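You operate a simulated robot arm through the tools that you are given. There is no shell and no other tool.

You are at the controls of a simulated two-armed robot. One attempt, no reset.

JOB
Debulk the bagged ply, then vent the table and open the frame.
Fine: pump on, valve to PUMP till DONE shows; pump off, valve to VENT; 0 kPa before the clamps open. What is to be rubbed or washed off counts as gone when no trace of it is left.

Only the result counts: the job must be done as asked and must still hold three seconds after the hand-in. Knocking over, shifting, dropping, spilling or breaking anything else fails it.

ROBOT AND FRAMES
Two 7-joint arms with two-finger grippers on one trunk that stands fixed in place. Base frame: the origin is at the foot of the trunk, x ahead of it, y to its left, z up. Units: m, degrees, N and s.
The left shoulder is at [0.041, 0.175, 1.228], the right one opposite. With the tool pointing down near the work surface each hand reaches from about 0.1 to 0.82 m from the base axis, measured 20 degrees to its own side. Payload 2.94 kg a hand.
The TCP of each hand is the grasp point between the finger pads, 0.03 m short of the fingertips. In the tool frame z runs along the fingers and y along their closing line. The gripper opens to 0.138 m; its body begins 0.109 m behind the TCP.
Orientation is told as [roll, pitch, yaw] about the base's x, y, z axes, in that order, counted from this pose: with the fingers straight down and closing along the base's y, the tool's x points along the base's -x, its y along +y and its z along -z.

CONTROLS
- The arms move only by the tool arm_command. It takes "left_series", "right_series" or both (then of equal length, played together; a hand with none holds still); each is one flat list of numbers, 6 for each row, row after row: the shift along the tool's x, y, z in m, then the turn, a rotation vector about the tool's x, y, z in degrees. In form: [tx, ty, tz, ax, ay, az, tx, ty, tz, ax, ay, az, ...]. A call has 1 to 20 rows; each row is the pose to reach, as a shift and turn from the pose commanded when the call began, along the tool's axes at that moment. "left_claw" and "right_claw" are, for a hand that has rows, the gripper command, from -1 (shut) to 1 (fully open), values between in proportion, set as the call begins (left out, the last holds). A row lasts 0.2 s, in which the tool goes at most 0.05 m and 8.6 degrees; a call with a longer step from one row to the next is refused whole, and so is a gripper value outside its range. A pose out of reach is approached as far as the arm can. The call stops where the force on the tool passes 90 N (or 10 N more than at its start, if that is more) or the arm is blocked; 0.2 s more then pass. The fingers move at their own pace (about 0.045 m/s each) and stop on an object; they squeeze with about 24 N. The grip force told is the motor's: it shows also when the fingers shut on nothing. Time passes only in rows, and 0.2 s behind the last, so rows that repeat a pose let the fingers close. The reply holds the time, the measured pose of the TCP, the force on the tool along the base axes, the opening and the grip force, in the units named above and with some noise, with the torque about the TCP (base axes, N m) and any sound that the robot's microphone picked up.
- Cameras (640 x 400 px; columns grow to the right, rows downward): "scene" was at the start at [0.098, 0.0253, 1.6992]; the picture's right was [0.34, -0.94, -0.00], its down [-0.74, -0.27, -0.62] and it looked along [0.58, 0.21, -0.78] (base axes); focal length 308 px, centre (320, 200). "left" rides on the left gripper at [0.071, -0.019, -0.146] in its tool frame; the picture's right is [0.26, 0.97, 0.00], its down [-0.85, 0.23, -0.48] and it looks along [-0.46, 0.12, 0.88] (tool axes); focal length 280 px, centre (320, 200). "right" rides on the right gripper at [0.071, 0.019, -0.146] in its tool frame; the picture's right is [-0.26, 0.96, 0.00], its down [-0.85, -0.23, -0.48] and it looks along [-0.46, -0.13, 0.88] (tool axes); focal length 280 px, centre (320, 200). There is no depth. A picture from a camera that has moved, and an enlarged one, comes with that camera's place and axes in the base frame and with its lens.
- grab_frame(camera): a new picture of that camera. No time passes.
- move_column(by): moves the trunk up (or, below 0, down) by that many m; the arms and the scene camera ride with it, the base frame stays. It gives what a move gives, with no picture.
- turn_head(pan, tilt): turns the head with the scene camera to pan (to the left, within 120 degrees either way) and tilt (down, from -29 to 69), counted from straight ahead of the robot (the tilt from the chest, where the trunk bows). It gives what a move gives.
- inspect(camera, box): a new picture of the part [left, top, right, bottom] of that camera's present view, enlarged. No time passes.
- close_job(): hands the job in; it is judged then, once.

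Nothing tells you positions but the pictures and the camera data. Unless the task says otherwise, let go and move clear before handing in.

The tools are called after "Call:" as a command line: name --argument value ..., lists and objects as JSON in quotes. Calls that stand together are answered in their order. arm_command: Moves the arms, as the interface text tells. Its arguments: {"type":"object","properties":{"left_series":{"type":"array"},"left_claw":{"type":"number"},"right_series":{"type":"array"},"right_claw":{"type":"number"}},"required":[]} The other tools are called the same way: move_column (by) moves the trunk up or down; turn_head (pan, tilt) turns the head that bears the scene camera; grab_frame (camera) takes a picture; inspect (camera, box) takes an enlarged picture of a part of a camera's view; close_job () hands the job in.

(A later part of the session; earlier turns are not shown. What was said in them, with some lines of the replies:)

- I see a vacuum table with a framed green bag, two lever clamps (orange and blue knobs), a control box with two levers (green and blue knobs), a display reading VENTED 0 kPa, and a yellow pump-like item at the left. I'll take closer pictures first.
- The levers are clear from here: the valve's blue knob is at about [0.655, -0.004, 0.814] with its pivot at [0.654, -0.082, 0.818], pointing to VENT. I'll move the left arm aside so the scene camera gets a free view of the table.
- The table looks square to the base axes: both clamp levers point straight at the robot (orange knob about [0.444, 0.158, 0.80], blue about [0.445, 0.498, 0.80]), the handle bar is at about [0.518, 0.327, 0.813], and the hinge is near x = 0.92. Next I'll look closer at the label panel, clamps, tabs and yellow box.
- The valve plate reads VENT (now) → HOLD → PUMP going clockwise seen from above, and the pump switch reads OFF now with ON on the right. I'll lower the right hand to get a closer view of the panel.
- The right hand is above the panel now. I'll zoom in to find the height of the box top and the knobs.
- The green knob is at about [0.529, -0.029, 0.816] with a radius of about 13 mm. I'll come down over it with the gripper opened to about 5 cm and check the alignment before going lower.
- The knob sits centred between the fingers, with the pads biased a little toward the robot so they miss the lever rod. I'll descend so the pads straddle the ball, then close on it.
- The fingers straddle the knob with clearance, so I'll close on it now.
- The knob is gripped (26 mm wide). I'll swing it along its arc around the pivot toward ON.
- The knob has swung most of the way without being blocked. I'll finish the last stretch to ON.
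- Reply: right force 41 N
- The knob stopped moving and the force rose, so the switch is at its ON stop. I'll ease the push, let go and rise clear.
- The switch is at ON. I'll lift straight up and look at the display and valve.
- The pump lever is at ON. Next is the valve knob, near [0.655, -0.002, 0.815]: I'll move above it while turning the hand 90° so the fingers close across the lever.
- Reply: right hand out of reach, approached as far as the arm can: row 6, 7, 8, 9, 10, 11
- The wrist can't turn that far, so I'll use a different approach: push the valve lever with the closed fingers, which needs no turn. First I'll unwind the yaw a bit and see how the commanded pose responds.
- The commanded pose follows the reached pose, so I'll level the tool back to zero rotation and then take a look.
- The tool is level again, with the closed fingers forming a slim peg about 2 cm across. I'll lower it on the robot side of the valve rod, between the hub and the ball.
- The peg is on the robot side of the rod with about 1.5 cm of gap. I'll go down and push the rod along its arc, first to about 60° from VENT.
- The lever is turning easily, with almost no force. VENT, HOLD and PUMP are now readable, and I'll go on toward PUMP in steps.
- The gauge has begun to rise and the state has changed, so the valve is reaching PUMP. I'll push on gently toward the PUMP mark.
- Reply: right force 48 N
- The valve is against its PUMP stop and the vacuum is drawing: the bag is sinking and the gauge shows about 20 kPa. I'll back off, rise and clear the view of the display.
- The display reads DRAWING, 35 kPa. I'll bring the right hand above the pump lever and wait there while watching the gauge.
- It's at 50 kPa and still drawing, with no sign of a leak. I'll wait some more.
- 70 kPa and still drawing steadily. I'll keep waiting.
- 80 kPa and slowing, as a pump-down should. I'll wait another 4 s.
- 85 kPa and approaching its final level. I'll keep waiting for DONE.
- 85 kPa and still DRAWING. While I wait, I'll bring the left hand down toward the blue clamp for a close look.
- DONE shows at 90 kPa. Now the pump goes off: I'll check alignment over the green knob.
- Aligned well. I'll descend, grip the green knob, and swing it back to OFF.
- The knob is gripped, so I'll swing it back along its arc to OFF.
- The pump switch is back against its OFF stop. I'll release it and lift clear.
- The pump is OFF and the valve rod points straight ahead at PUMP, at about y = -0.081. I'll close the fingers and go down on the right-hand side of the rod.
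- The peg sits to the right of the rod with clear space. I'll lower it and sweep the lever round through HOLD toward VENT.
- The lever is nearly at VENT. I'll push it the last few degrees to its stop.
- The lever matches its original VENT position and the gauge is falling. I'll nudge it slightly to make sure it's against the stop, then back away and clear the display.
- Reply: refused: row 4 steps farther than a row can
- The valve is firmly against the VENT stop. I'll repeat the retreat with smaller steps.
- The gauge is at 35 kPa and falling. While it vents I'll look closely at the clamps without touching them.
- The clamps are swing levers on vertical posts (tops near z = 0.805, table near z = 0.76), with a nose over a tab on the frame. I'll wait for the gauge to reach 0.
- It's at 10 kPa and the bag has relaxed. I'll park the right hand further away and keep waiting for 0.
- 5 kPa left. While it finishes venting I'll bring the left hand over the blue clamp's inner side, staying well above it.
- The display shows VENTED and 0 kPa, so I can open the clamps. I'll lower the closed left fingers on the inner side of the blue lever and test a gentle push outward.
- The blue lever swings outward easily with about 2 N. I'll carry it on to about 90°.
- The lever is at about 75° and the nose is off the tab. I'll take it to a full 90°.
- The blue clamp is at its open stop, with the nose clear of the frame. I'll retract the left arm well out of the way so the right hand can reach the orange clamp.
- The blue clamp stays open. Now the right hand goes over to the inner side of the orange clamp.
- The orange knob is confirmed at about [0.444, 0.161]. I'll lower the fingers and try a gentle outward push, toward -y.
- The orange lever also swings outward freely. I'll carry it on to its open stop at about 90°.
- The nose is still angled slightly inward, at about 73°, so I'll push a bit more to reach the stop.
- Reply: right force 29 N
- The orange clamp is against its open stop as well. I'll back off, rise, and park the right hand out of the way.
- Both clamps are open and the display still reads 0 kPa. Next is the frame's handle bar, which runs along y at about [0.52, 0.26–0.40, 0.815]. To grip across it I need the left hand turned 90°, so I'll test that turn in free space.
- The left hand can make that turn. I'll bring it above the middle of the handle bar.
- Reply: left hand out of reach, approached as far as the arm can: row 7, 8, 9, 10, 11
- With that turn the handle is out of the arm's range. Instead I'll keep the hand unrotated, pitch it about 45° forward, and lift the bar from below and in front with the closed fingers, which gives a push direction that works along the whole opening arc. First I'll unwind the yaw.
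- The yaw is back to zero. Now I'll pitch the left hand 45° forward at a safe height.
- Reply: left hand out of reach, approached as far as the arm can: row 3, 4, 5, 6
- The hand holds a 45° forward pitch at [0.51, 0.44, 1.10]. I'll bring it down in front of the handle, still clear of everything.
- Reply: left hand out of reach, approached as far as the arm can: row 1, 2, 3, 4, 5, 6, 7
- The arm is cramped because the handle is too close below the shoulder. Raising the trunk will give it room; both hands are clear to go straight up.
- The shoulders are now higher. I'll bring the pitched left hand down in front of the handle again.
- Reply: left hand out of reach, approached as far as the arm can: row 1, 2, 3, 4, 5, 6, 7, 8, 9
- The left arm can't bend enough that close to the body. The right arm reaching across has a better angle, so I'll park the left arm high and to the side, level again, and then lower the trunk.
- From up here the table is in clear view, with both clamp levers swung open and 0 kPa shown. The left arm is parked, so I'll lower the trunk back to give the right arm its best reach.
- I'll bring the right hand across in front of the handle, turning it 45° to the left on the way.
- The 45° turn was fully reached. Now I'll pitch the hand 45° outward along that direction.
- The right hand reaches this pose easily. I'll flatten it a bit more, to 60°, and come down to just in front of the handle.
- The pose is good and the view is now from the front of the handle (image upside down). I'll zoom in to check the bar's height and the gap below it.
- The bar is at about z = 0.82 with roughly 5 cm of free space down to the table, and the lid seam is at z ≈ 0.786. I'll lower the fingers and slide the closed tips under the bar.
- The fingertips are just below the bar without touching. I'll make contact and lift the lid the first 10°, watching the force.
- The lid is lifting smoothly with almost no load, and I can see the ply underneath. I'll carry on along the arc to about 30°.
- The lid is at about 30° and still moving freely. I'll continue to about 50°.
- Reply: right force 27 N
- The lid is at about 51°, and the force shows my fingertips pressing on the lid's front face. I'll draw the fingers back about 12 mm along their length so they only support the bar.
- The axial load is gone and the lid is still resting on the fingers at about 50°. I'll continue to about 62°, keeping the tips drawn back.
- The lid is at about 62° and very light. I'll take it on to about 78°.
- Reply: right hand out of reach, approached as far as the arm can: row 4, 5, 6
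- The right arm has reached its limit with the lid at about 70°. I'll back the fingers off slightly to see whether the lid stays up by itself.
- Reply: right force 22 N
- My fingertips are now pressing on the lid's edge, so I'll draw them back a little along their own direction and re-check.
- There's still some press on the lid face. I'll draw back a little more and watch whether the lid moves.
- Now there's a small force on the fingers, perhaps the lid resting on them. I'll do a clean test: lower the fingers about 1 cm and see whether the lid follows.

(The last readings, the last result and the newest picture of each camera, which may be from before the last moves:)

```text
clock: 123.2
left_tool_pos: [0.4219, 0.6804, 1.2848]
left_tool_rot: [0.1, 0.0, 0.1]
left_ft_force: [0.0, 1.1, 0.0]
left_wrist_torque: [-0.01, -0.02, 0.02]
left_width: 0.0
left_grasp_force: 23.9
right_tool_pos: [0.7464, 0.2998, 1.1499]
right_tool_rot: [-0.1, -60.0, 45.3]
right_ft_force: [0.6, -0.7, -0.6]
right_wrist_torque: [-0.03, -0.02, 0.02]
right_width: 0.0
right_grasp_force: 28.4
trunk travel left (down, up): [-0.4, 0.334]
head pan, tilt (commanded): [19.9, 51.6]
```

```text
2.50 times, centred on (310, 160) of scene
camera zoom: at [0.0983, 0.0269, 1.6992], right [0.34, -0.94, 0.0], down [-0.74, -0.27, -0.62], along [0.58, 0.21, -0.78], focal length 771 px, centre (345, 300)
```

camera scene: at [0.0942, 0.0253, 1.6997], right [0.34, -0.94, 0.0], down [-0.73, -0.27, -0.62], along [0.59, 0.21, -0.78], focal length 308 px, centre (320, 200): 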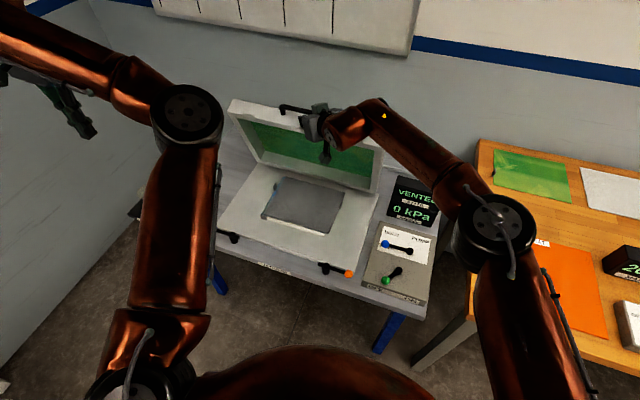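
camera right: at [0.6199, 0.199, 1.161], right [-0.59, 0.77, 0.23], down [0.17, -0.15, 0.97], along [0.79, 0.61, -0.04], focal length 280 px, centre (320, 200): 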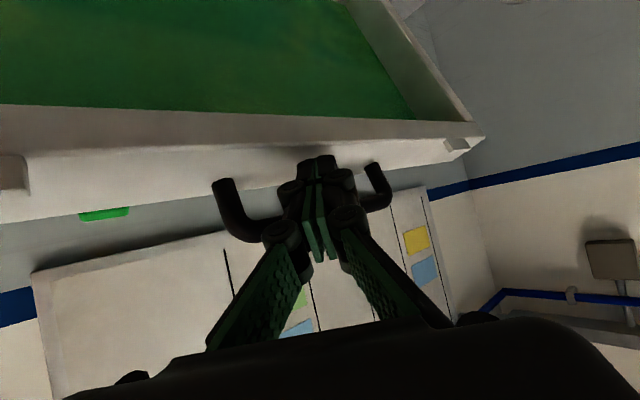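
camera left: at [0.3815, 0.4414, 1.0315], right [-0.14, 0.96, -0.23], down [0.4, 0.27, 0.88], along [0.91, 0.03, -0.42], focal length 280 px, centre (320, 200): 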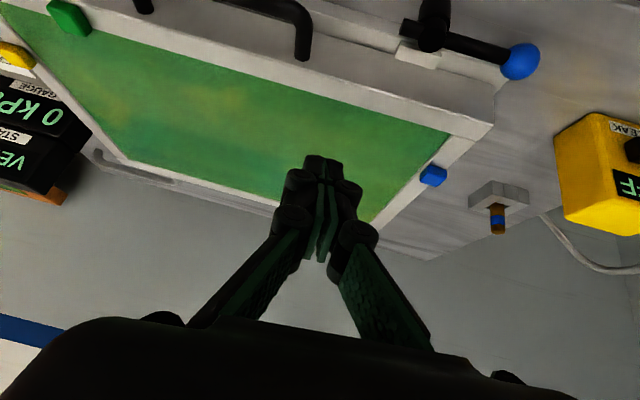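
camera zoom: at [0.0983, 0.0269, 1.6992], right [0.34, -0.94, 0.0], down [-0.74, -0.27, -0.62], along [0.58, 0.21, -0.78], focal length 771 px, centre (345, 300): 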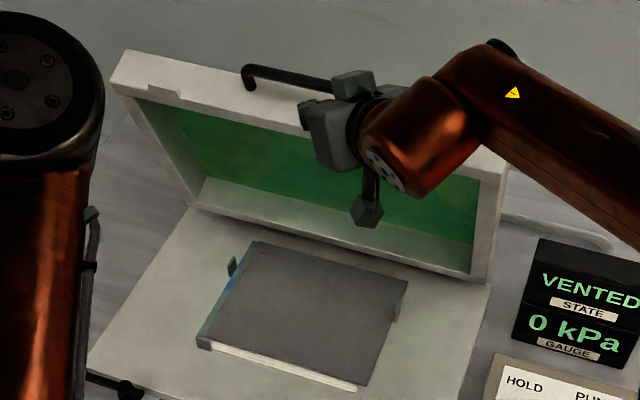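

The lid stayed put when I lowered the fingers, so it holds by itself at about 70°. I want it opened further, and the left arm has the reach for that, so I'll withdraw the right hand and park it level.

Call:
arm_command --right_series '[0.0207, -0.001, -0.0359, 0, 0, 0, 0.0415, -0.002, -0.0717, 0, 0, 0, 0.0622, -0.003, -0.1076, 2.6, 6.3, 4.5, 0.083, -0.004, -0.1434, 5.2, 12.6, 9, 0.1037, -0.005, -0.1793, 7.8, 18.9, 13.6, 0.1244, -0.0059, -0.2152, 10.4, 25.2, 18.1, 0.1452, -0.0069, -0.251, 13.1, 31.5, 22.6, 0.1659, -0.0079, -0.2869, 15.7, 37.8, 27.1, 0.1867, -0.0089, -0.3227, 18.3, 44.1, 31.7, 0.2074, -0.0099, -0.3586, 20.9, 50.4, 36.2, 0.2074, -0.0099, -0.3586, 23.5, 56.75, 40.7]' --right_claw -1

Call:
grab_frame --camera "scene"

```text
clock: 125.6
left_tool_pos: [0.4235, 0.6813, 1.2832]
left_tool_rot: [-0.1, 0.1, 0.1]
left_ft_force: [1.2, 0.0, 0.2]
left_wrist_torque: [-0.06, 0.06, 0.01]
left_width: 0.0
left_grasp_force: 23.5
right_tool_pos: [0.4607, -0.0013, 1.1493]
right_tool_rot: [-0.3, 0.1, 0.0]
right_ft_force: [0.2, 0.4, -0.5]
right_wrist_torque: [-0.01, 0.06, 0.0]
right_width: 0.0
right_grasp_force: 28.4
trunk travel left (down, up): [-0.4, 0.334]
head pan, tilt (commanded): [19.9, 51.6]
```

```text
taken
camera scene: at [0.1, 0.0287, 1.699], right [0.34, -0.94, 0.0], down [-0.74, -0.27, -0.62], along [0.58, 0.21, -0.78], focal length 308 px, centre (320, 200)
```

scene: 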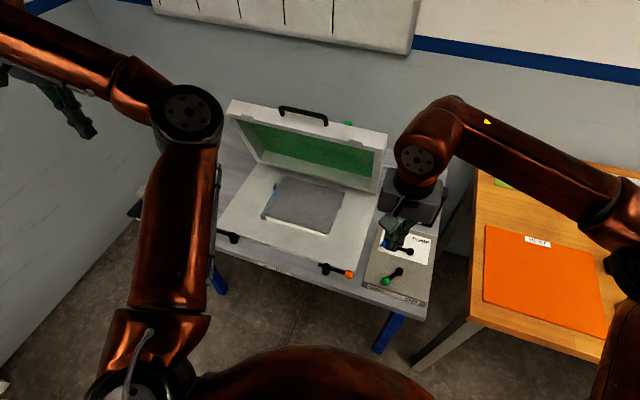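

The lid stands at about 68° by itself. I'll move the right hand further off and bring the left hand round in front of the lid, pitching it forward as it goes.

Call:
arm_command --left_series '[-0.0163, -0.03, 0.014, 0, -7.5, 0, -0.0327, -0.06, 0.028, 0, -15, 0, -0.049, -0.09, 0.042, 0, -22.5, 0, -0.0653, -0.12, 0.056, 0, -30, 0, -0.0817, -0.15, 0.07, 0, -37.5, 0, -0.098, -0.18, 0.084, 0, -45, 0]' --right_series '[0.002, -0.035, 0.005, 0, 0, 0, 0.004, -0.07, 0.01, 0, 0, 0, 0.006, -0.105, 0.015, 0, 0, 0, 0.008, -0.14, 0.02, 0, 0, 0, 0.01, -0.175, 0.025, 0, 0, 0, 0.012, -0.21, 0.03, 0, 0, 0]' --left_claw -1 --right_claw -1

Call:
grab_frame --camera "scene"

Call:
grab_frame --camera "left"

```text
clock: 127.0
left_tool_pos: [0.5192, 0.4954, 1.2027]
left_tool_rot: [0.3, -45.1, -0.1]
left_ft_force: [-0.6, -1.1, 0.8]
left_wrist_torque: [0.06, 0.01, 0.06]
left_width: 0.0
left_grasp_force: 24.0
right_tool_pos: [0.4487, -0.2152, 1.1194]
right_tool_rot: [0.1, 0.0, 0.1]
right_ft_force: [0.3, 0.3, 0.0]
right_wrist_torque: [0.08, -0.01, 0.0]
right_width: 0.0
right_grasp_force: 28.1
trunk travel left (down, up): [-0.4, 0.334]
head pan, tilt (commanded): [19.9, 51.6]
```

```text
taken
camera scene: at [0.098, 0.0217, 1.6993], right [0.34, -0.94, 0.0], down [-0.74, -0.27, -0.62], along [0.58, 0.21, -0.78], focal length 308 px, centre (320, 200)
```

scene: 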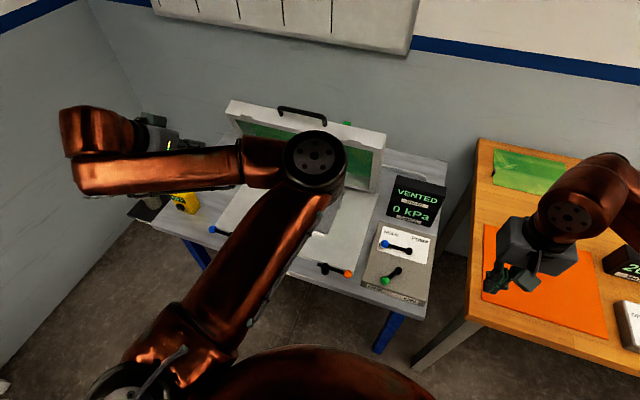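

```text
taken
camera left: at [0.3677, 0.476, 1.2552], right [-0.19, 0.97, -0.18], down [0.26, 0.23, 0.94], along [0.95, 0.13, -0.29], focal length 280 px, centre (320, 200)
```

left: 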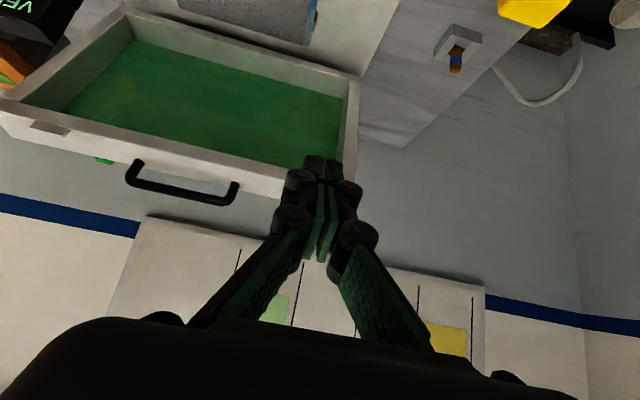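

The bar is now at about [0.787, 0.33, 1.159]. I'll extend the left hand toward it while flattening the pitch to about 80°, stopping short of contact.

Call:
arm_command --left_series '[-0.0141, -0.0261, 0.0236, 0, -5.83, 0, -0.0283, -0.0522, 0.0471, 0, -11.67, 0, -0.0424, -0.0783, 0.0707, 0, -17.5, 0, -0.0565, -0.1043, 0.0943, 0, -23.33, 0, -0.0707, -0.1304, 0.1178, 0, -29.17, 0, -0.0848, -0.1565, 0.1414, 0, -35, 0, -0.0848, -0.1565, 0.1414, 0, -35, 0]' --left_claw -1

Call:
grab_frame --camera "scene"

Call:
grab_frame --camera "left"

```text
clock: 128.6
left_tool_pos: [0.6748, 0.3851, 1.2104]
left_tool_rot: [-1.2, -77.0, -0.1]
left_ft_force: [0.5, 0.6, 0.1]
left_wrist_torque: [0.0, 0.01, -0.04]
left_width: 0.0
left_grasp_force: 23.6
left hand out of reach, approached as far as the arm can: row 5, 6, 7
right_tool_pos: [0.4495, -0.2114, 1.1199]
right_tool_rot: [0.0, -0.1, 0.1]
right_ft_force: [-0.3, 0.9, -0.5]
right_wrist_torque: [0.03, -0.02, 0.03]
right_width: 0.0
right_grasp_force: 28.4
trunk travel left (down, up): [-0.4, 0.334]
head pan, tilt (commanded): [19.9, 51.6]
```

```text
taken
camera scene: at [0.0966, 0.0257, 1.6993], right [0.34, -0.94, 0.0], down [-0.74, -0.27, -0.62], along [0.58, 0.21, -0.78], focal length 308 px, centre (320, 200)
```

scene: 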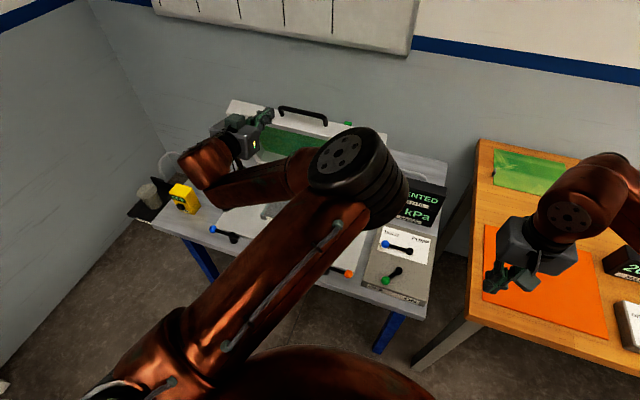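

```text
taken
camera left: at [0.5175, 0.3676, 1.1745], right [-0.04, 0.96, -0.26], down [-0.27, 0.24, 0.93], along [0.96, 0.1, 0.25], focal length 280 px, centre (320, 200)
```

left: 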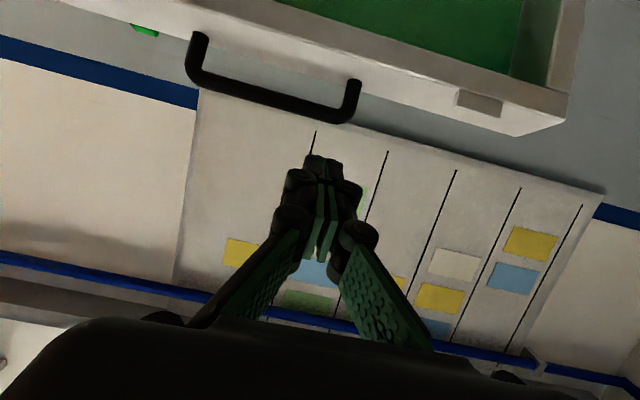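

The hand is in front of and slightly above the bar. I'll lower it to the bar's height and come up close to it.

Call:
arm_command --left_series '[0.008, -0.004, 0.0171, 0, 0, 0, 0.0152, -0.0075, 0.0343, 0, 0, 0, 0.0227, -0.0113, 0.0514, 0, 0, 0, 0.0303, -0.015, 0.0685, 0, 0, 0]' --left_claw -1

Call:
grab_frame --camera "scene"

Call:
grab_frame --camera "left"

```text
clock: 129.6
left_tool_pos: [0.7377, 0.3862, 1.1848]
left_tool_rot: [-1.9, -75.6, -0.1]
left_ft_force: [-0.2, 0.1, -0.5]
left_wrist_torque: [0.01, -0.02, 0.01]
left_width: 0.0
left_grasp_force: 24.2
left hand out of reach, approached as far as the arm can: row 1, 2, 3, 4
right_tool_pos: [0.4498, -0.212, 1.1205]
right_tool_rot: [0.0, 0.0, 0.2]
right_ft_force: [0.2, -0.6, -0.2]
right_wrist_torque: [-0.04, 0.0, -0.07]
right_width: 0.0
right_grasp_force: 27.8
trunk travel left (down, up): [-0.4, 0.334]
head pan, tilt (commanded): [19.9, 51.6]
```

```text
taken
camera scene: at [0.0985, 0.0256, 1.6992], right [0.34, -0.94, 0.0], down [-0.74, -0.27, -0.62], along [0.58, 0.21, -0.78], focal length 308 px, centre (320, 200)
```

scene: 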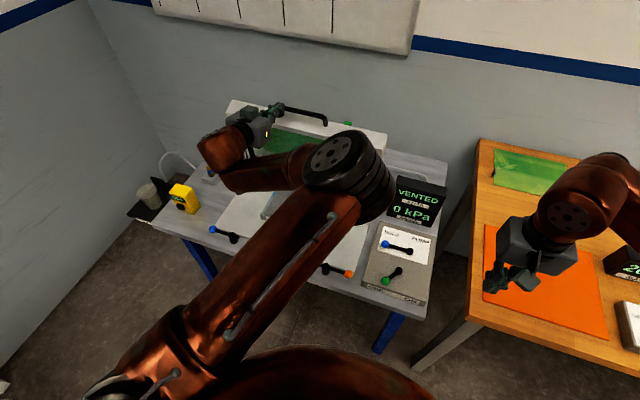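

```text
taken
camera left: at [0.5795, 0.3713, 1.1538], right [-0.03, 0.96, -0.26], down [-0.24, 0.25, 0.94], along [0.97, 0.09, 0.23], focal length 280 px, centre (320, 200)
```

left: 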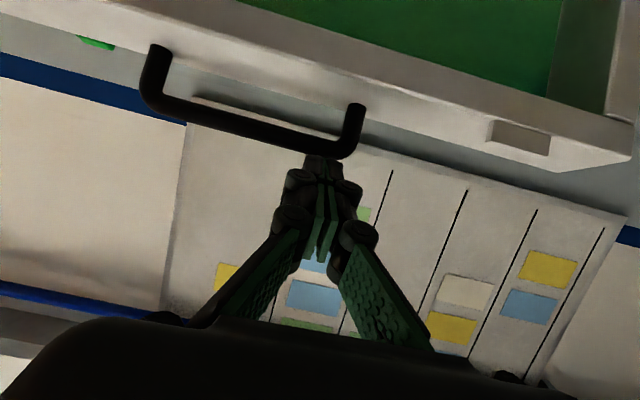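

The hand is a bit too high and at its wrist limit here. Turning it about 30° to the left should relax the wrist, so I'll back off slightly, turn, and aim for the bar's height.

Call:
arm_command --left_series '[0.006, -0.008, -0.02, -5, 0, -1.2, 0.012, -0.016, -0.032, -10, 0, -2.5, 0.018, -0.024, -0.032, -16, 0, -4, 0.024, -0.03, -0.032, -22.5, 0, -5.6, 0.0286, -0.036, -0.032, -29.1, 0, -7.3]' --left_claw -1

Call:
grab_frame --camera "left"

Call:
grab_frame --camera "scene"

```text
clock: 130.8
left_tool_pos: [0.7361, 0.3962, 1.2342]
left_tool_rot: [-3.0, -73.6, 31.4]
left_ft_force: [0.2, -0.5, 0.0]
left_wrist_torque: [-0.02, 0.0, 0.02]
left_width: 0.0001
left_grasp_force: 24.2
left hand out of reach, approached as far as the arm can: row 1, 2, 3, 4, 5
right_tool_pos: [0.4482, -0.2117, 1.1209]
right_tool_rot: [-0.1, -0.1, 0.0]
right_ft_force: [0.1, -0.7, -0.3]
right_wrist_torque: [0.0, -0.04, 0.0]
right_width: 0.0
right_grasp_force: 28.1
trunk travel left (down, up): [-0.4, 0.334]
head pan, tilt (commanded): [19.9, 51.6]
```

```text
taken
camera left: at [0.6066, 0.3006, 1.2084], right [-0.52, 0.81, -0.27], down [-0.31, 0.11, 0.95], along [0.79, 0.58, 0.19], focal length 280 px, centre (320, 200)
```

left: 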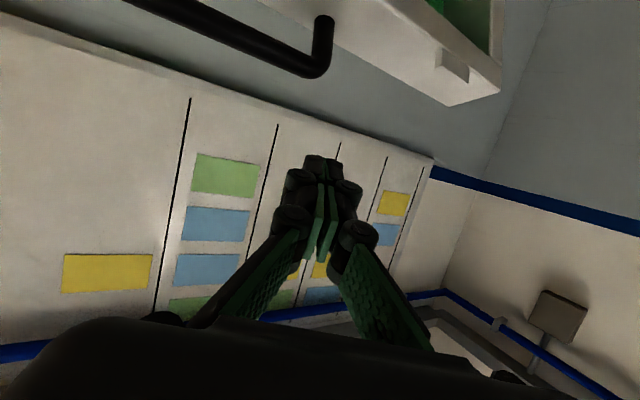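

```text
taken
camera scene: at [0.0956, 0.025, 1.6995], right [0.34, -0.94, 0.0], down [-0.74, -0.27, -0.62], along [0.59, 0.21, -0.78], focal length 308 px, centre (320, 200)
```

scene: 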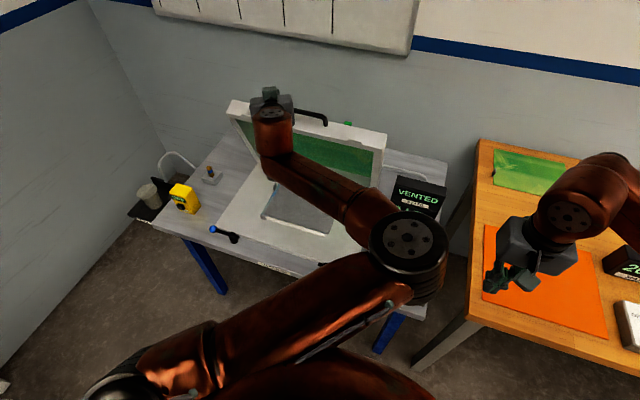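

The left arm's wrist can't take that pose. The right arm can push the lid's underside near its right corner with a nearly straight reach, so I'll send the left arm back to its parked pose first.

Call:
arm_command --left_series '[-0.003, 0.0357, -0.0131, 1.8, 7.2, 2.5, -0.0061, 0.0715, -0.0262, 3.5, 14.4, 5, -0.0091, 0.1072, -0.0392, 5.3, 21.7, 7.5, -0.0121, 0.1429, -0.0523, 7, 28.9, 10, -0.0152, 0.1787, -0.0654, 8.8, 36.1, 12.5, -0.0182, 0.2144, -0.0785, 10.6, 43.3, 15, -0.0212, 0.2501, -0.0916, 12.3, 50.5, 17.5, -0.0242, 0.2858, -0.1046, 14.1, 57.8, 20, -0.0273, 0.3216, -0.1177, 15.8, 65, 22.5, -0.0303, 0.3573, -0.1308, 17.6, 72.2, 25]' --left_claw -1

Call:
grab_frame --camera "scene"

```text
clock: 133.0
left_tool_pos: [0.4629, 0.6536, 1.291]
left_tool_rot: [-0.1, 0.3, -0.2]
left_ft_force: [-0.1, -0.2, 0.3]
left_wrist_torque: [-0.06, -0.01, -0.01]
left_width: 0.0002
left_grasp_force: 23.9
right_tool_pos: [0.4487, -0.2094, 1.1211]
right_tool_rot: [-0.1, 0.0, 0.1]
right_ft_force: [0.2, 1.3, 1.0]
right_wrist_torque: [-0.07, -0.02, -0.03]
right_width: 0.0
right_grasp_force: 28.7
trunk travel left (down, up): [-0.4, 0.334]
head pan, tilt (commanded): [19.9, 51.6]
```

```text
taken
camera scene: at [0.0976, 0.0283, 1.6992], right [0.34, -0.94, 0.0], down [-0.74, -0.27, -0.62], along [0.58, 0.21, -0.78], focal length 308 px, centre (320, 200)
```

scene: 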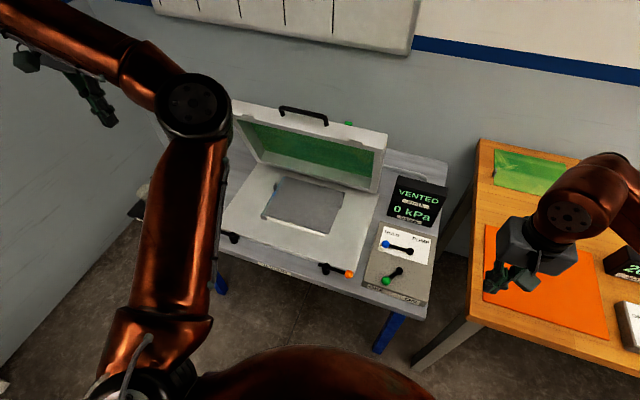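

The lid is unchanged. I'll zoom in on its right corner to choose where to push.

Call:
inspect --camera "scene" --box '[215, 85, 405, 245]'

Call:
inspect --camera "scene" --box '[320, 100, 400, 200]'

```text
2.50 times, centred on (310, 165) of scene
camera zoom: at [0.0976, 0.0283, 1.6992], right [0.34, -0.94, 0.0], down [-0.74, -0.27, -0.62], along [0.58, 0.21, -0.78], focal length 771 px, centre (345, 288)
```

zoom: 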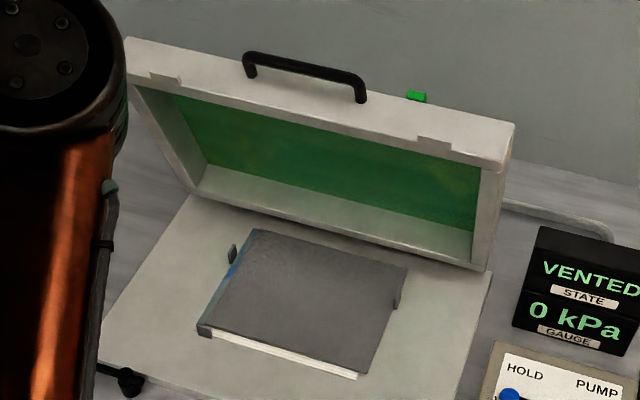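

```text
4.00 times, centred on (360, 150) of scene
camera zoom: at [0.0976, 0.0283, 1.6992], right [0.34, -0.94, 0.0], down [-0.74, -0.27, -0.62], along [0.58, 0.21, -0.78], focal length 1233 px, centre (160, 400)
```

zoom: 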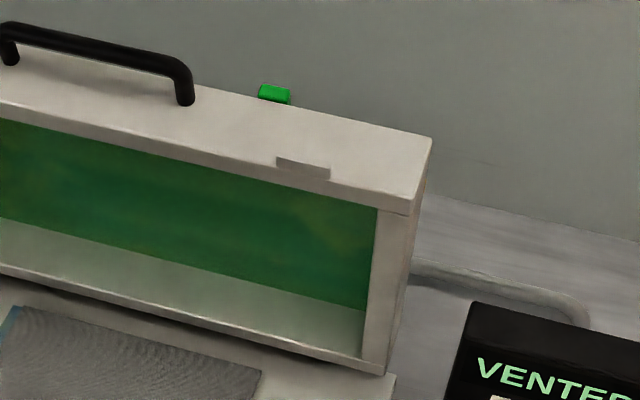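

The lid's underside rim is about 27 mm wide, and its right corner is near [0.76, 0.08–0.10, 1.10]. I'll bring the right hand round, pitched forward, toward that corner.

Call:
arm_command --right_series '[-0.0118, 0.0317, 0, -1.18, -7.43, -2.84, -0.0237, 0.0633, 0, -2.36, -14.87, -5.69, -0.0355, 0.095, 0, -3.54, -22.3, -8.53, -0.0473, 0.1267, 0, -4.71, -29.73, -11.37, -0.0592, 0.1583, 0, -5.89, -37.17, -14.22, -0.071, 0.19, 0, -7.07, -44.6, -17.06]' --right_claw -1

Call:
grab_frame --camera "scene"

```text
clock: 134.4
left_tool_pos: [0.4637, 0.6531, 1.2919]
left_tool_rot: [-0.1, 0.2, -0.1]
left_ft_force: [0.3, 0.0, -0.4]
left_wrist_torque: [0.0, 0.0, -0.01]
left_width: 0.0001
left_grasp_force: 24.1
right_tool_pos: [0.5198, -0.0206, 1.119]
right_tool_rot: [-0.2, -45.1, 18.3]
right_ft_force: [0.9, 1.3, -0.3]
right_wrist_torque: [-0.03, 0.0, -0.02]
right_width: 0.0001
right_grasp_force: 28.4
trunk travel left (down, up): [-0.4, 0.334]
head pan, tilt (commanded): [19.9, 51.6]
```

```text
taken
camera scene: at [0.0981, 0.0276, 1.6992], right [0.34, -0.94, 0.0], down [-0.74, -0.27, -0.62], along [0.58, 0.21, -0.78], focal length 308 px, centre (320, 200)
```

scene: 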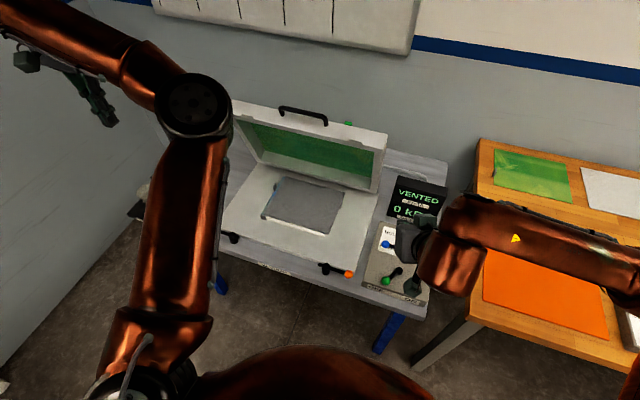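

Next I'll flatten the pitch to 80° and move closer to the corner, still short of contact.

Call:
arm_command --right_series '[-0.0155, 0.0084, 0.0211, 0, -7, 0, -0.031, 0.0168, 0.0422, 0, -14, 0, -0.0464, 0.0253, 0.0634, 0, -21, 0, -0.0619, 0.0337, 0.0845, 0, -28, 0, -0.0774, 0.0421, 0.1056, 0, -35, 0, -0.0774, 0.0421, 0.1056, 0, -35, 0]' --right_claw -1

Call:
grab_frame --camera "scene"

Call:
grab_frame --camera "right"

```text
clock: 135.8
left_tool_pos: [0.4621, 0.656, 1.2915]
left_tool_rot: [-0.2, 0.2, 0.3]
left_ft_force: [-0.6, 0.2, 0.5]
left_wrist_torque: [-0.06, -0.09, -0.03]
left_width: 0.0002
left_grasp_force: 23.3
right_tool_pos: [0.6299, 0.0611, 1.0995]
right_tool_rot: [-1.0, -80.0, 19.1]
right_ft_force: [-0.8, 0.2, 0.1]
right_wrist_torque: [0.0, 0.05, -0.09]
right_width: 0.0002
right_grasp_force: 28.5
trunk travel left (down, up): [-0.4, 0.334]
head pan, tilt (commanded): [19.9, 51.6]
```

```text
taken
camera scene: at [0.0967, 0.0387, 1.6997], right [0.34, -0.94, 0.01], down [-0.74, -0.27, -0.62], along [0.58, 0.21, -0.78], focal length 308 px, centre (320, 200)
```

scene: 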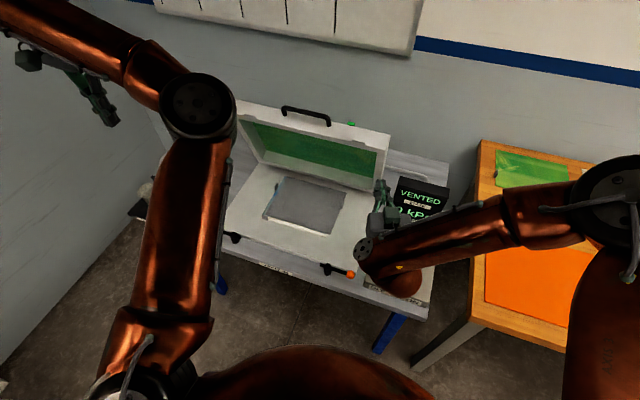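

```text
taken
camera right: at [0.4762, 0.0326, 1.0561], right [-0.26, 0.93, 0.26], down [-0.23, -0.32, 0.92], along [0.94, 0.18, 0.3], focal length 280 px, centre (320, 200)
```

right: 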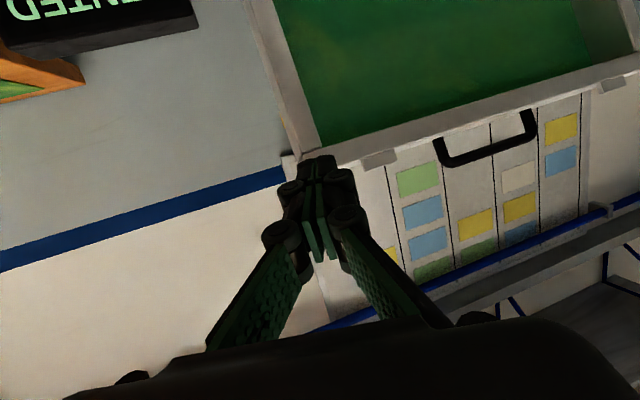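

The hand is lined up just in front of the lid's right corner. I'll move up to just short of contact and check.

Call:
arm_command --right_series '[-0.0026, -0.0034, 0.036, 0, 0, 0, -0.0051, -0.0067, 0.072, 0, 0, 0, -0.0051, -0.0067, 0.072, 0, 0, 0]' --right_claw -1

Call:
grab_frame --camera "right"

Call:
inspect --camera "scene" --box '[320, 90, 440, 240]'

```text
clock: 136.6
left_tool_pos: [0.4652, 0.6433, 1.2967]
left_tool_rot: [0.2, 0.1, -0.3]
left_ft_force: [0.5, -1.5, 0.9]
left_wrist_torque: [0.18, -0.01, 0.02]
left_width: 0.0001
left_grasp_force: 24.0
right_tool_pos: [0.7008, 0.0685, 1.0917]
right_tool_rot: [1.4, -80.1, 16.5]
right_ft_force: [-0.4, -0.6, 0.5]
right_wrist_torque: [-0.01, 0.04, 0.07]
right_width: 0.0
right_grasp_force: 28.8
trunk travel left (down, up): [-0.4, 0.334]
head pan, tilt (commanded): [19.9, 51.6]
```

```text
taken
camera right: at [0.5478, 0.0391, 1.048], right [-0.25, 0.93, 0.26], down [-0.24, -0.32, 0.92], along [0.94, 0.17, 0.3], focal length 280 px, centre (320, 200)
```

right: 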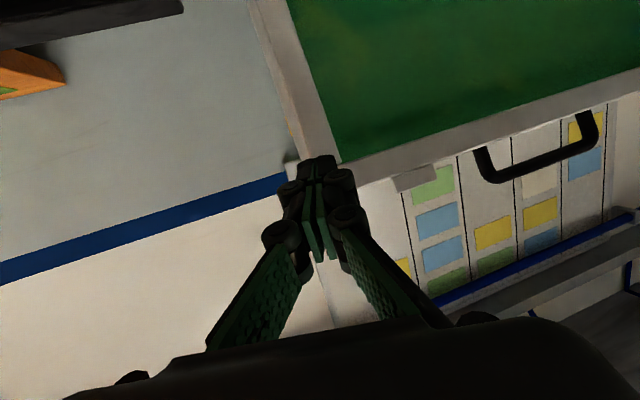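

```text
2.67 times, centred on (380, 165) of scene
camera zoom: at [0.0977, 0.0181, 1.6994], right [0.34, -0.94, 0.0], down [-0.74, -0.26, -0.62], along [0.58, 0.21, -0.78], focal length 822 px, centre (160, 293)
```

zoom: 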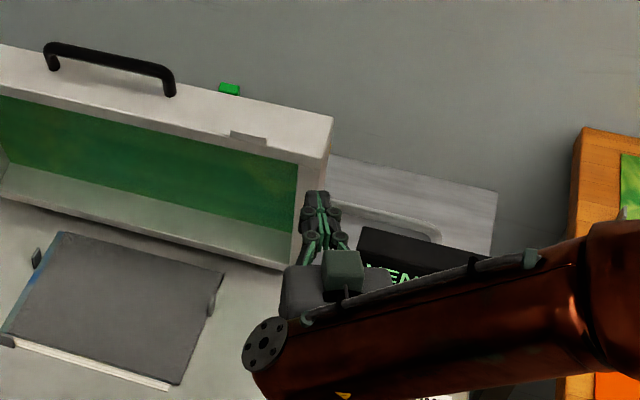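

The finger tips point right at the rim by the corner. I'll make contact slowly and push the lid about 5° further.

Call:
arm_command --right_series '[-0.0013, -0.0021, 0.0112, 0, 0, 0, -0.0026, -0.0043, 0.0224, 0, 0, 0, -0.0039, -0.0064, 0.0336, 0, 0, 0, -0.0088, -0.0093, 0.0412, 0, 0, 0, -0.0138, -0.0121, 0.0487, 0, 0, 0, -0.0187, -0.015, 0.0563, 0, 0, 0]' --right_claw -1

Call:
grab_frame --camera "right"

Call:
grab_frame --camera "scene"

```text
clock: 138.0
left_tool_pos: [0.4645, 0.65, 1.2934]
left_tool_rot: [0.0, 0.2, -0.1]
left_ft_force: [-0.5, 0.0, -0.9]
left_wrist_torque: [0.01, -0.01, -0.01]
left_width: 0.0002
left_grasp_force: 24.1
right_tool_pos: [0.7621, 0.0749, 1.0994]
right_tool_rot: [0.0, -79.9, 17.9]
right_ft_force: [0.8, -6.8, -0.9]
right_wrist_torque: [0.01, 0.05, -0.17]
right_width: 0.0001
right_grasp_force: 28.4
trunk travel left (down, up): [-0.4, 0.334]
head pan, tilt (commanded): [19.9, 51.6]
```

```text
taken
camera right: at [0.6085, 0.0473, 1.0556], right [-0.25, 0.93, 0.26], down [-0.23, -0.32, 0.92], along [0.94, 0.17, 0.3], focal length 280 px, centre (320, 200)
```

right: 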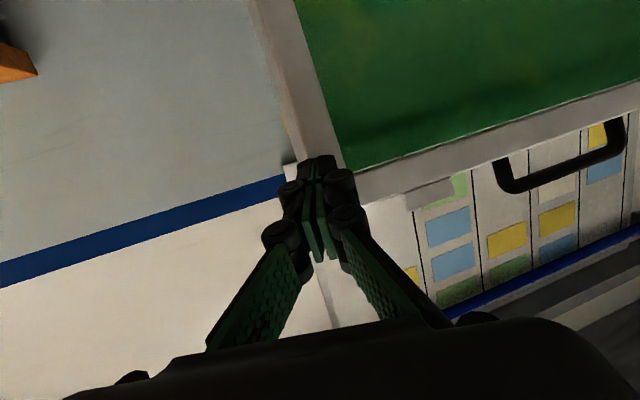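

```text
taken
camera scene: at [0.0983, 0.0243, 1.6992], right [0.34, -0.94, 0.0], down [-0.74, -0.27, -0.62], along [0.58, 0.21, -0.78], focal length 308 px, centre (320, 200)
```

scene: 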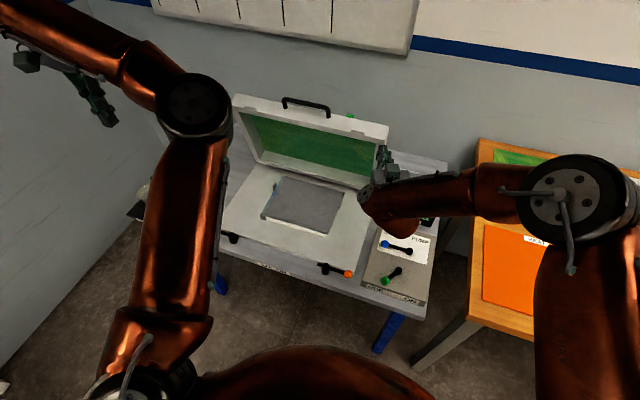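

The lid moved further open under the push. I'll continue in the same way for another 10°.

Call:
arm_command --right_series '[-0.0064, -0.0016, 0.0128, 0, 0, 0, -0.0128, -0.0031, 0.0256, 0, 0, 0, -0.018, -0.0076, 0.038, 0, 0, 0, -0.0232, -0.0121, 0.0503, 0, 0, 0]' --right_claw -1

Call:
grab_frame --camera "right"

Call:
grab_frame --camera "scene"

```text
clock: 138.6
left_tool_pos: [0.4521, 0.6465, 1.3002]
left_tool_rot: [0.2, -0.4, -0.1]
left_ft_force: [-0.6, -0.3, 0.0]
left_wrist_torque: [-0.03, 0.04, -0.02]
left_width: 0.0002
left_grasp_force: 24.3
right_tool_pos: [0.77, 0.0772, 1.1022]
right_tool_rot: [1.6, -79.0, 16.3]
right_ft_force: [-68.4, -44.4, 19.6]
right_wrist_torque: [0.66, -0.94, -0.74]
right_width: 0.0
right_grasp_force: 28.5
trunk travel left (down, up): [-0.4, 0.334]
head pan, tilt (commanded): [19.9, 51.6]
stopped in row 3 (right hand): the force on the tool passed its limit at 104 N (the readings are from after the stop); the commanded pose is now the measured one
```

```text
taken
camera right: at [0.6152, 0.0475, 1.0611], right [-0.25, 0.93, 0.26], down [-0.22, -0.32, 0.92], along [0.94, 0.17, 0.28], focal length 280 px, centre (320, 200)
```

right: 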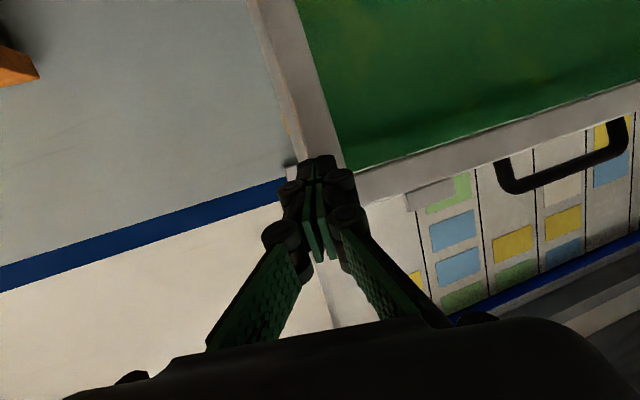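

```text
taken
camera scene: at [0.0823, 0.0187, 1.7008], right [0.34, -0.94, 0.0], down [-0.73, -0.26, -0.63], along [0.59, 0.21, -0.78], focal length 308 px, centre (320, 200)
```

scene: 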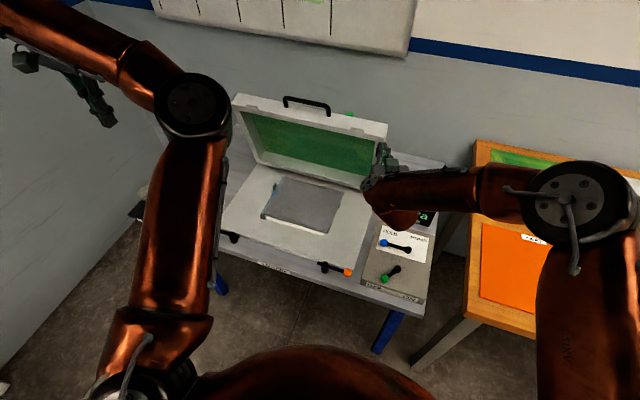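

The lid has hit its opening stop, so it's fully open now. I'll back away at once.

Call:
arm_command --right_series '[0, 0, -0.01, 0, 0, 0, 0, 0, -0.02, 0, 0, 0, 0, 0, -0.04, 0, 0, 0, 0, 0, -0.07, 0, 0, 0]' --right_claw -1

Call:
grab_frame --camera "scene"

Call:
grab_frame --camera "right"

```text
clock: 139.6
left_tool_pos: [0.4632, 0.6485, 1.2932]
left_tool_rot: [-0.1, 0.2, -0.1]
left_ft_force: [0.2, 0.4, -0.4]
left_wrist_torque: [0.08, 0.02, 0.02]
left_width: 0.0
left_grasp_force: 23.5
right_tool_pos: [0.7124, 0.0618, 1.108]
right_tool_rot: [1.0, -78.4, 17.4]
right_ft_force: [0.5, -0.1, 0.3]
right_wrist_torque: [0.02, 0.02, 0.02]
right_width: 0.0001
right_grasp_force: 28.4
trunk travel left (down, up): [-0.4, 0.334]
head pan, tilt (commanded): [19.9, 51.6]
```

```text
taken
camera scene: at [0.098, 0.0235, 1.6992], right [0.34, -0.94, 0.0], down [-0.74, -0.27, -0.62], along [0.58, 0.21, -0.78], focal length 308 px, centre (320, 200)
```

scene: 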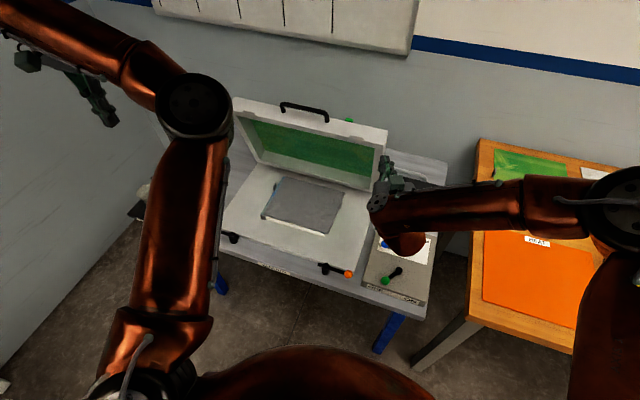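

```text
taken
camera right: at [0.558, 0.0312, 1.069], right [-0.25, 0.93, 0.26], down [-0.21, -0.31, 0.93], along [0.94, 0.18, 0.27], focal length 280 px, centre (320, 200)
```

right: 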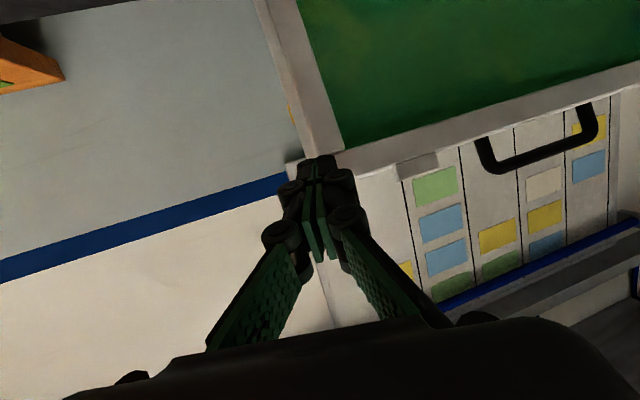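

The lid eased back slightly from the stop after I let go. I'll check whether it now stays still by comparing zoomed views over a few seconds while retracting the right hand.

Call:
inspect --camera "scene" --box '[215, 85, 405, 245]'

Call:
arm_command --right_series '[0, 0, -0.03, 0, 0, 0, 0, 0, -0.06, 0, 0, 0, 0, -0.01, -0.09, 0, 0, 0, 0, -0.02, -0.12, 0, 0, 0, 0, -0.03, -0.14, 0, 0, 0, 0, -0.03, -0.14, 0, 0, 0, 0, -0.03, -0.14, 0, 0, 0, 0, -0.03, -0.14, 0, 0, 0, 0, -0.03, -0.14, 0, 0, 0, 0, -0.03, -0.14, 0, 0, 0]' --right_claw -1

Call:
inspect --camera "scene" --box '[215, 85, 405, 245]'

```text
2.50 times, centred on (310, 165) of scene
camera zoom: at [0.098, 0.0235, 1.6992], right [0.34, -0.94, 0.0], down [-0.74, -0.27, -0.62], along [0.58, 0.21, -0.78], focal length 771 px, centre (345, 288)
```

zoom: 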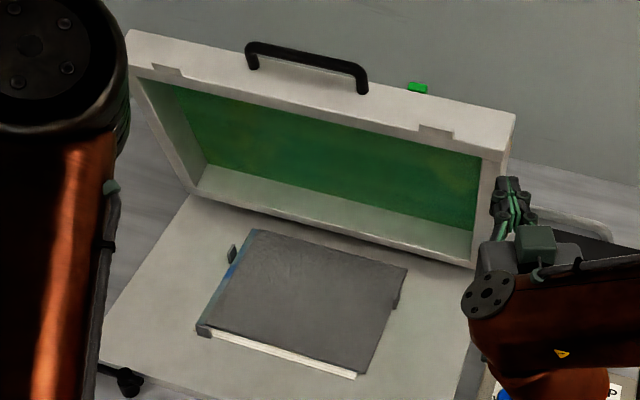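

```text
clock: 141.8
left_tool_pos: [0.4623, 0.6522, 1.2927]
left_tool_rot: [-0.1, 0.0, 0.1]
left_ft_force: [-0.9, -0.7, 0.8]
left_wrist_torque: [0.02, 0.01, 0.01]
left_width: 0.0
left_grasp_force: 24.2
right_tool_pos: [0.5933, -0.0098, 1.1373]
right_tool_rot: [0.5, -78.5, 17.7]
right_ft_force: [0.0, -0.5, 0.5]
right_wrist_torque: [0.0, -0.02, 0.0]
right_width: 0.0
right_grasp_force: 27.6
trunk travel left (down, up): [-0.4, 0.334]
head pan, tilt (commanded): [19.9, 51.6]
```

```text
2.50 times, centred on (310, 165) of scene
camera zoom: at [0.0979, 0.0259, 1.6992], right [0.34, -0.94, 0.0], down [-0.74, -0.27, -0.62], along [0.58, 0.21, -0.78], focal length 771 px, centre (345, 288)
```

zoom: 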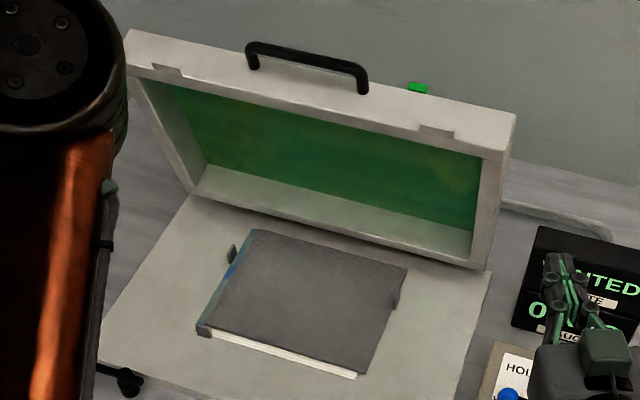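

The lid is steady, a few degrees further open than before. I'll park the right hand level and out of the way.

Call:
arm_command --right_series '[0.0039, -0.0138, -0.019, 1.2, 7.8, 1.5, 0.0077, -0.0275, -0.038, 2.4, 15.6, 3, 0.0116, -0.0413, -0.057, 3.6, 23.3, 4.4, 0.0155, -0.055, -0.076, 4.8, 31.1, 5.9, 0.0194, -0.0688, -0.0951, 6.1, 38.9, 7.4, 0.0232, -0.0825, -0.1141, 7.3, 46.7, 8.9, 0.0271, -0.0963, -0.1331, 8.5, 54.5, 10.4, 0.031, -0.11, -0.1521, 9.7, 62.2, 11.8, 0.0348, -0.1238, -0.1711, 10.9, 70, 13.3, 0.0387, -0.1375, -0.1901, 12.1, 77.8, 14.8]' --right_claw 0

Call:
grab_frame --camera "scene"

Call:
inspect --camera "scene" --box '[340, 160, 460, 310]'

Call:
inspect --camera "scene" --box '[215, 85, 405, 245]'

Call:
grab_frame --camera "left"

```text
clock: 144.0
left_tool_pos: [0.463, 0.6505, 1.2925]
left_tool_rot: [0.0, 0.2, 0.0]
left_ft_force: [0.2, -0.1, 0.0]
left_wrist_torque: [0.02, 0.01, -0.05]
left_width: 0.0
left_grasp_force: 23.8
right_tool_pos: [0.4529, -0.1986, 1.1363]
right_tool_rot: [0.1, 0.2, 0.7]
right_ft_force: [0.2, -0.2, 0.8]
right_wrist_torque: [0.03, 0.0, -0.02]
right_width: 0.0688
right_grasp_force: 0.1
trunk travel left (down, up): [-0.4, 0.334]
head pan, tilt (commanded): [19.9, 51.6]
```

```text
taken
camera scene: at [0.0984, 0.0249, 1.6992], right [0.34, -0.94, 0.0], down [-0.74, -0.27, -0.62], along [0.58, 0.21, -0.78], focal length 308 px, centre (320, 200)
```

scene: 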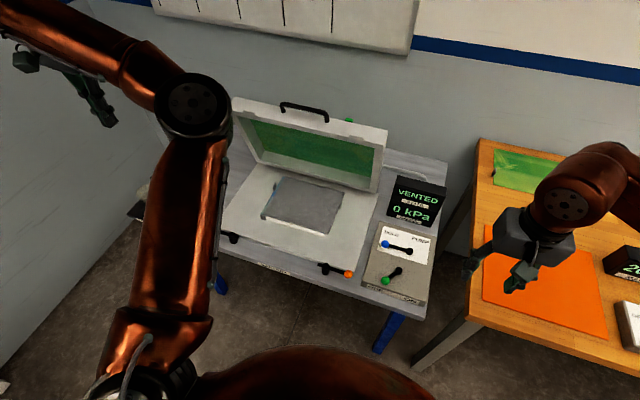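

```text
2.67 times, centred on (400, 235) of scene
camera zoom: at [0.0984, 0.0249, 1.6992], right [0.34, -0.94, 0.0], down [-0.74, -0.27, -0.62], along [0.58, 0.21, -0.78], focal length 822 px, centre (107, 107)
```

zoom: 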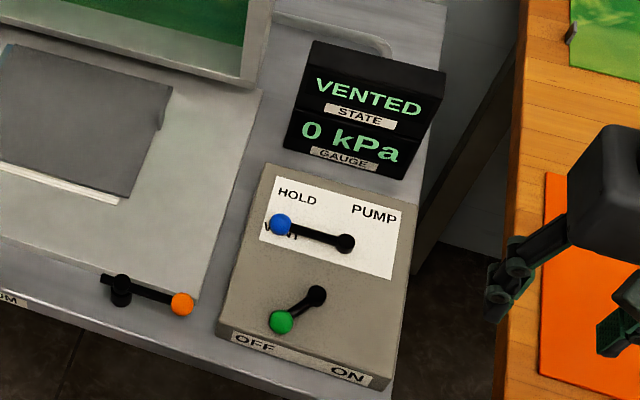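

```text
2.50 times, centred on (310, 165) of scene
camera zoom: at [0.0984, 0.0249, 1.6992], right [0.34, -0.94, 0.0], down [-0.74, -0.27, -0.62], along [0.58, 0.21, -0.78], focal length 771 px, centre (345, 288)
```

zoom: 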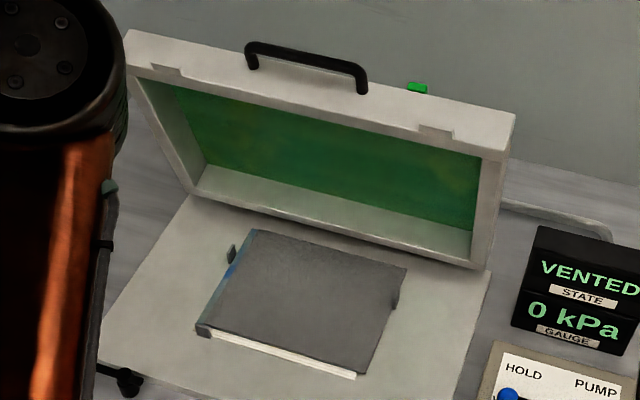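

```text
taken
camera left: at [0.3933, 0.6314, 1.4393], right [-0.26, 0.96, 0.0], down [0.85, 0.23, 0.47], along [0.46, 0.12, -0.88], focal length 280 px, centre (320, 200)
```

left: 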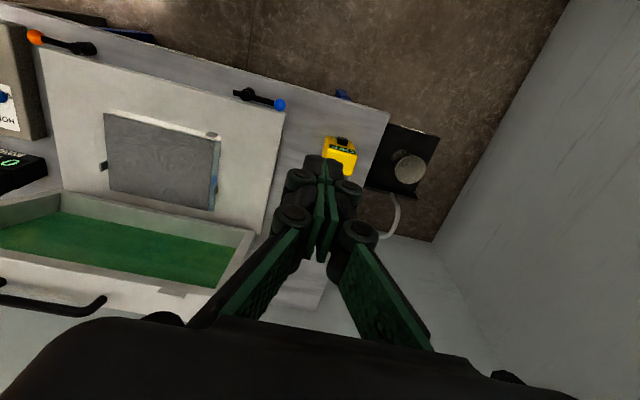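

The final check shows VENTED and 0 kPa, the pump switch at OFF and the valve at VENT. Both clamps are swung open, the frame is standing open at its stop and steady over the last several seconds, and both hands are clear. I'm handing in.

Call:
close_job

```text
The job is handed in.
```

The bagged ply is debulked, the table is vented, and the frame is open. I've handed the job in but haven't seen the verdict.

- **Debulk:** with the pump on and the valve at PUMP, the gauge climbed to 90 kPa and the display showed DONE. The pump then went to OFF and the valve to VENT.
- **Vent:** the display read VENTED and 0 kPa before I touched either clamp.
- **Clamps:** both are swung outward to their stops, clear of the frame.
- **Frame:** it stands open at about 70°, which looks like its stop. It stayed put on its own for the last few seconds before hand-in.

While finding that stop, the push on the frame rose briefly to about 104 N. The arm halted itself and I backed off. The frame settled a few degrees lower, and in the pictures nothing else appeared to move.

Both hands are empty and clear of the table.
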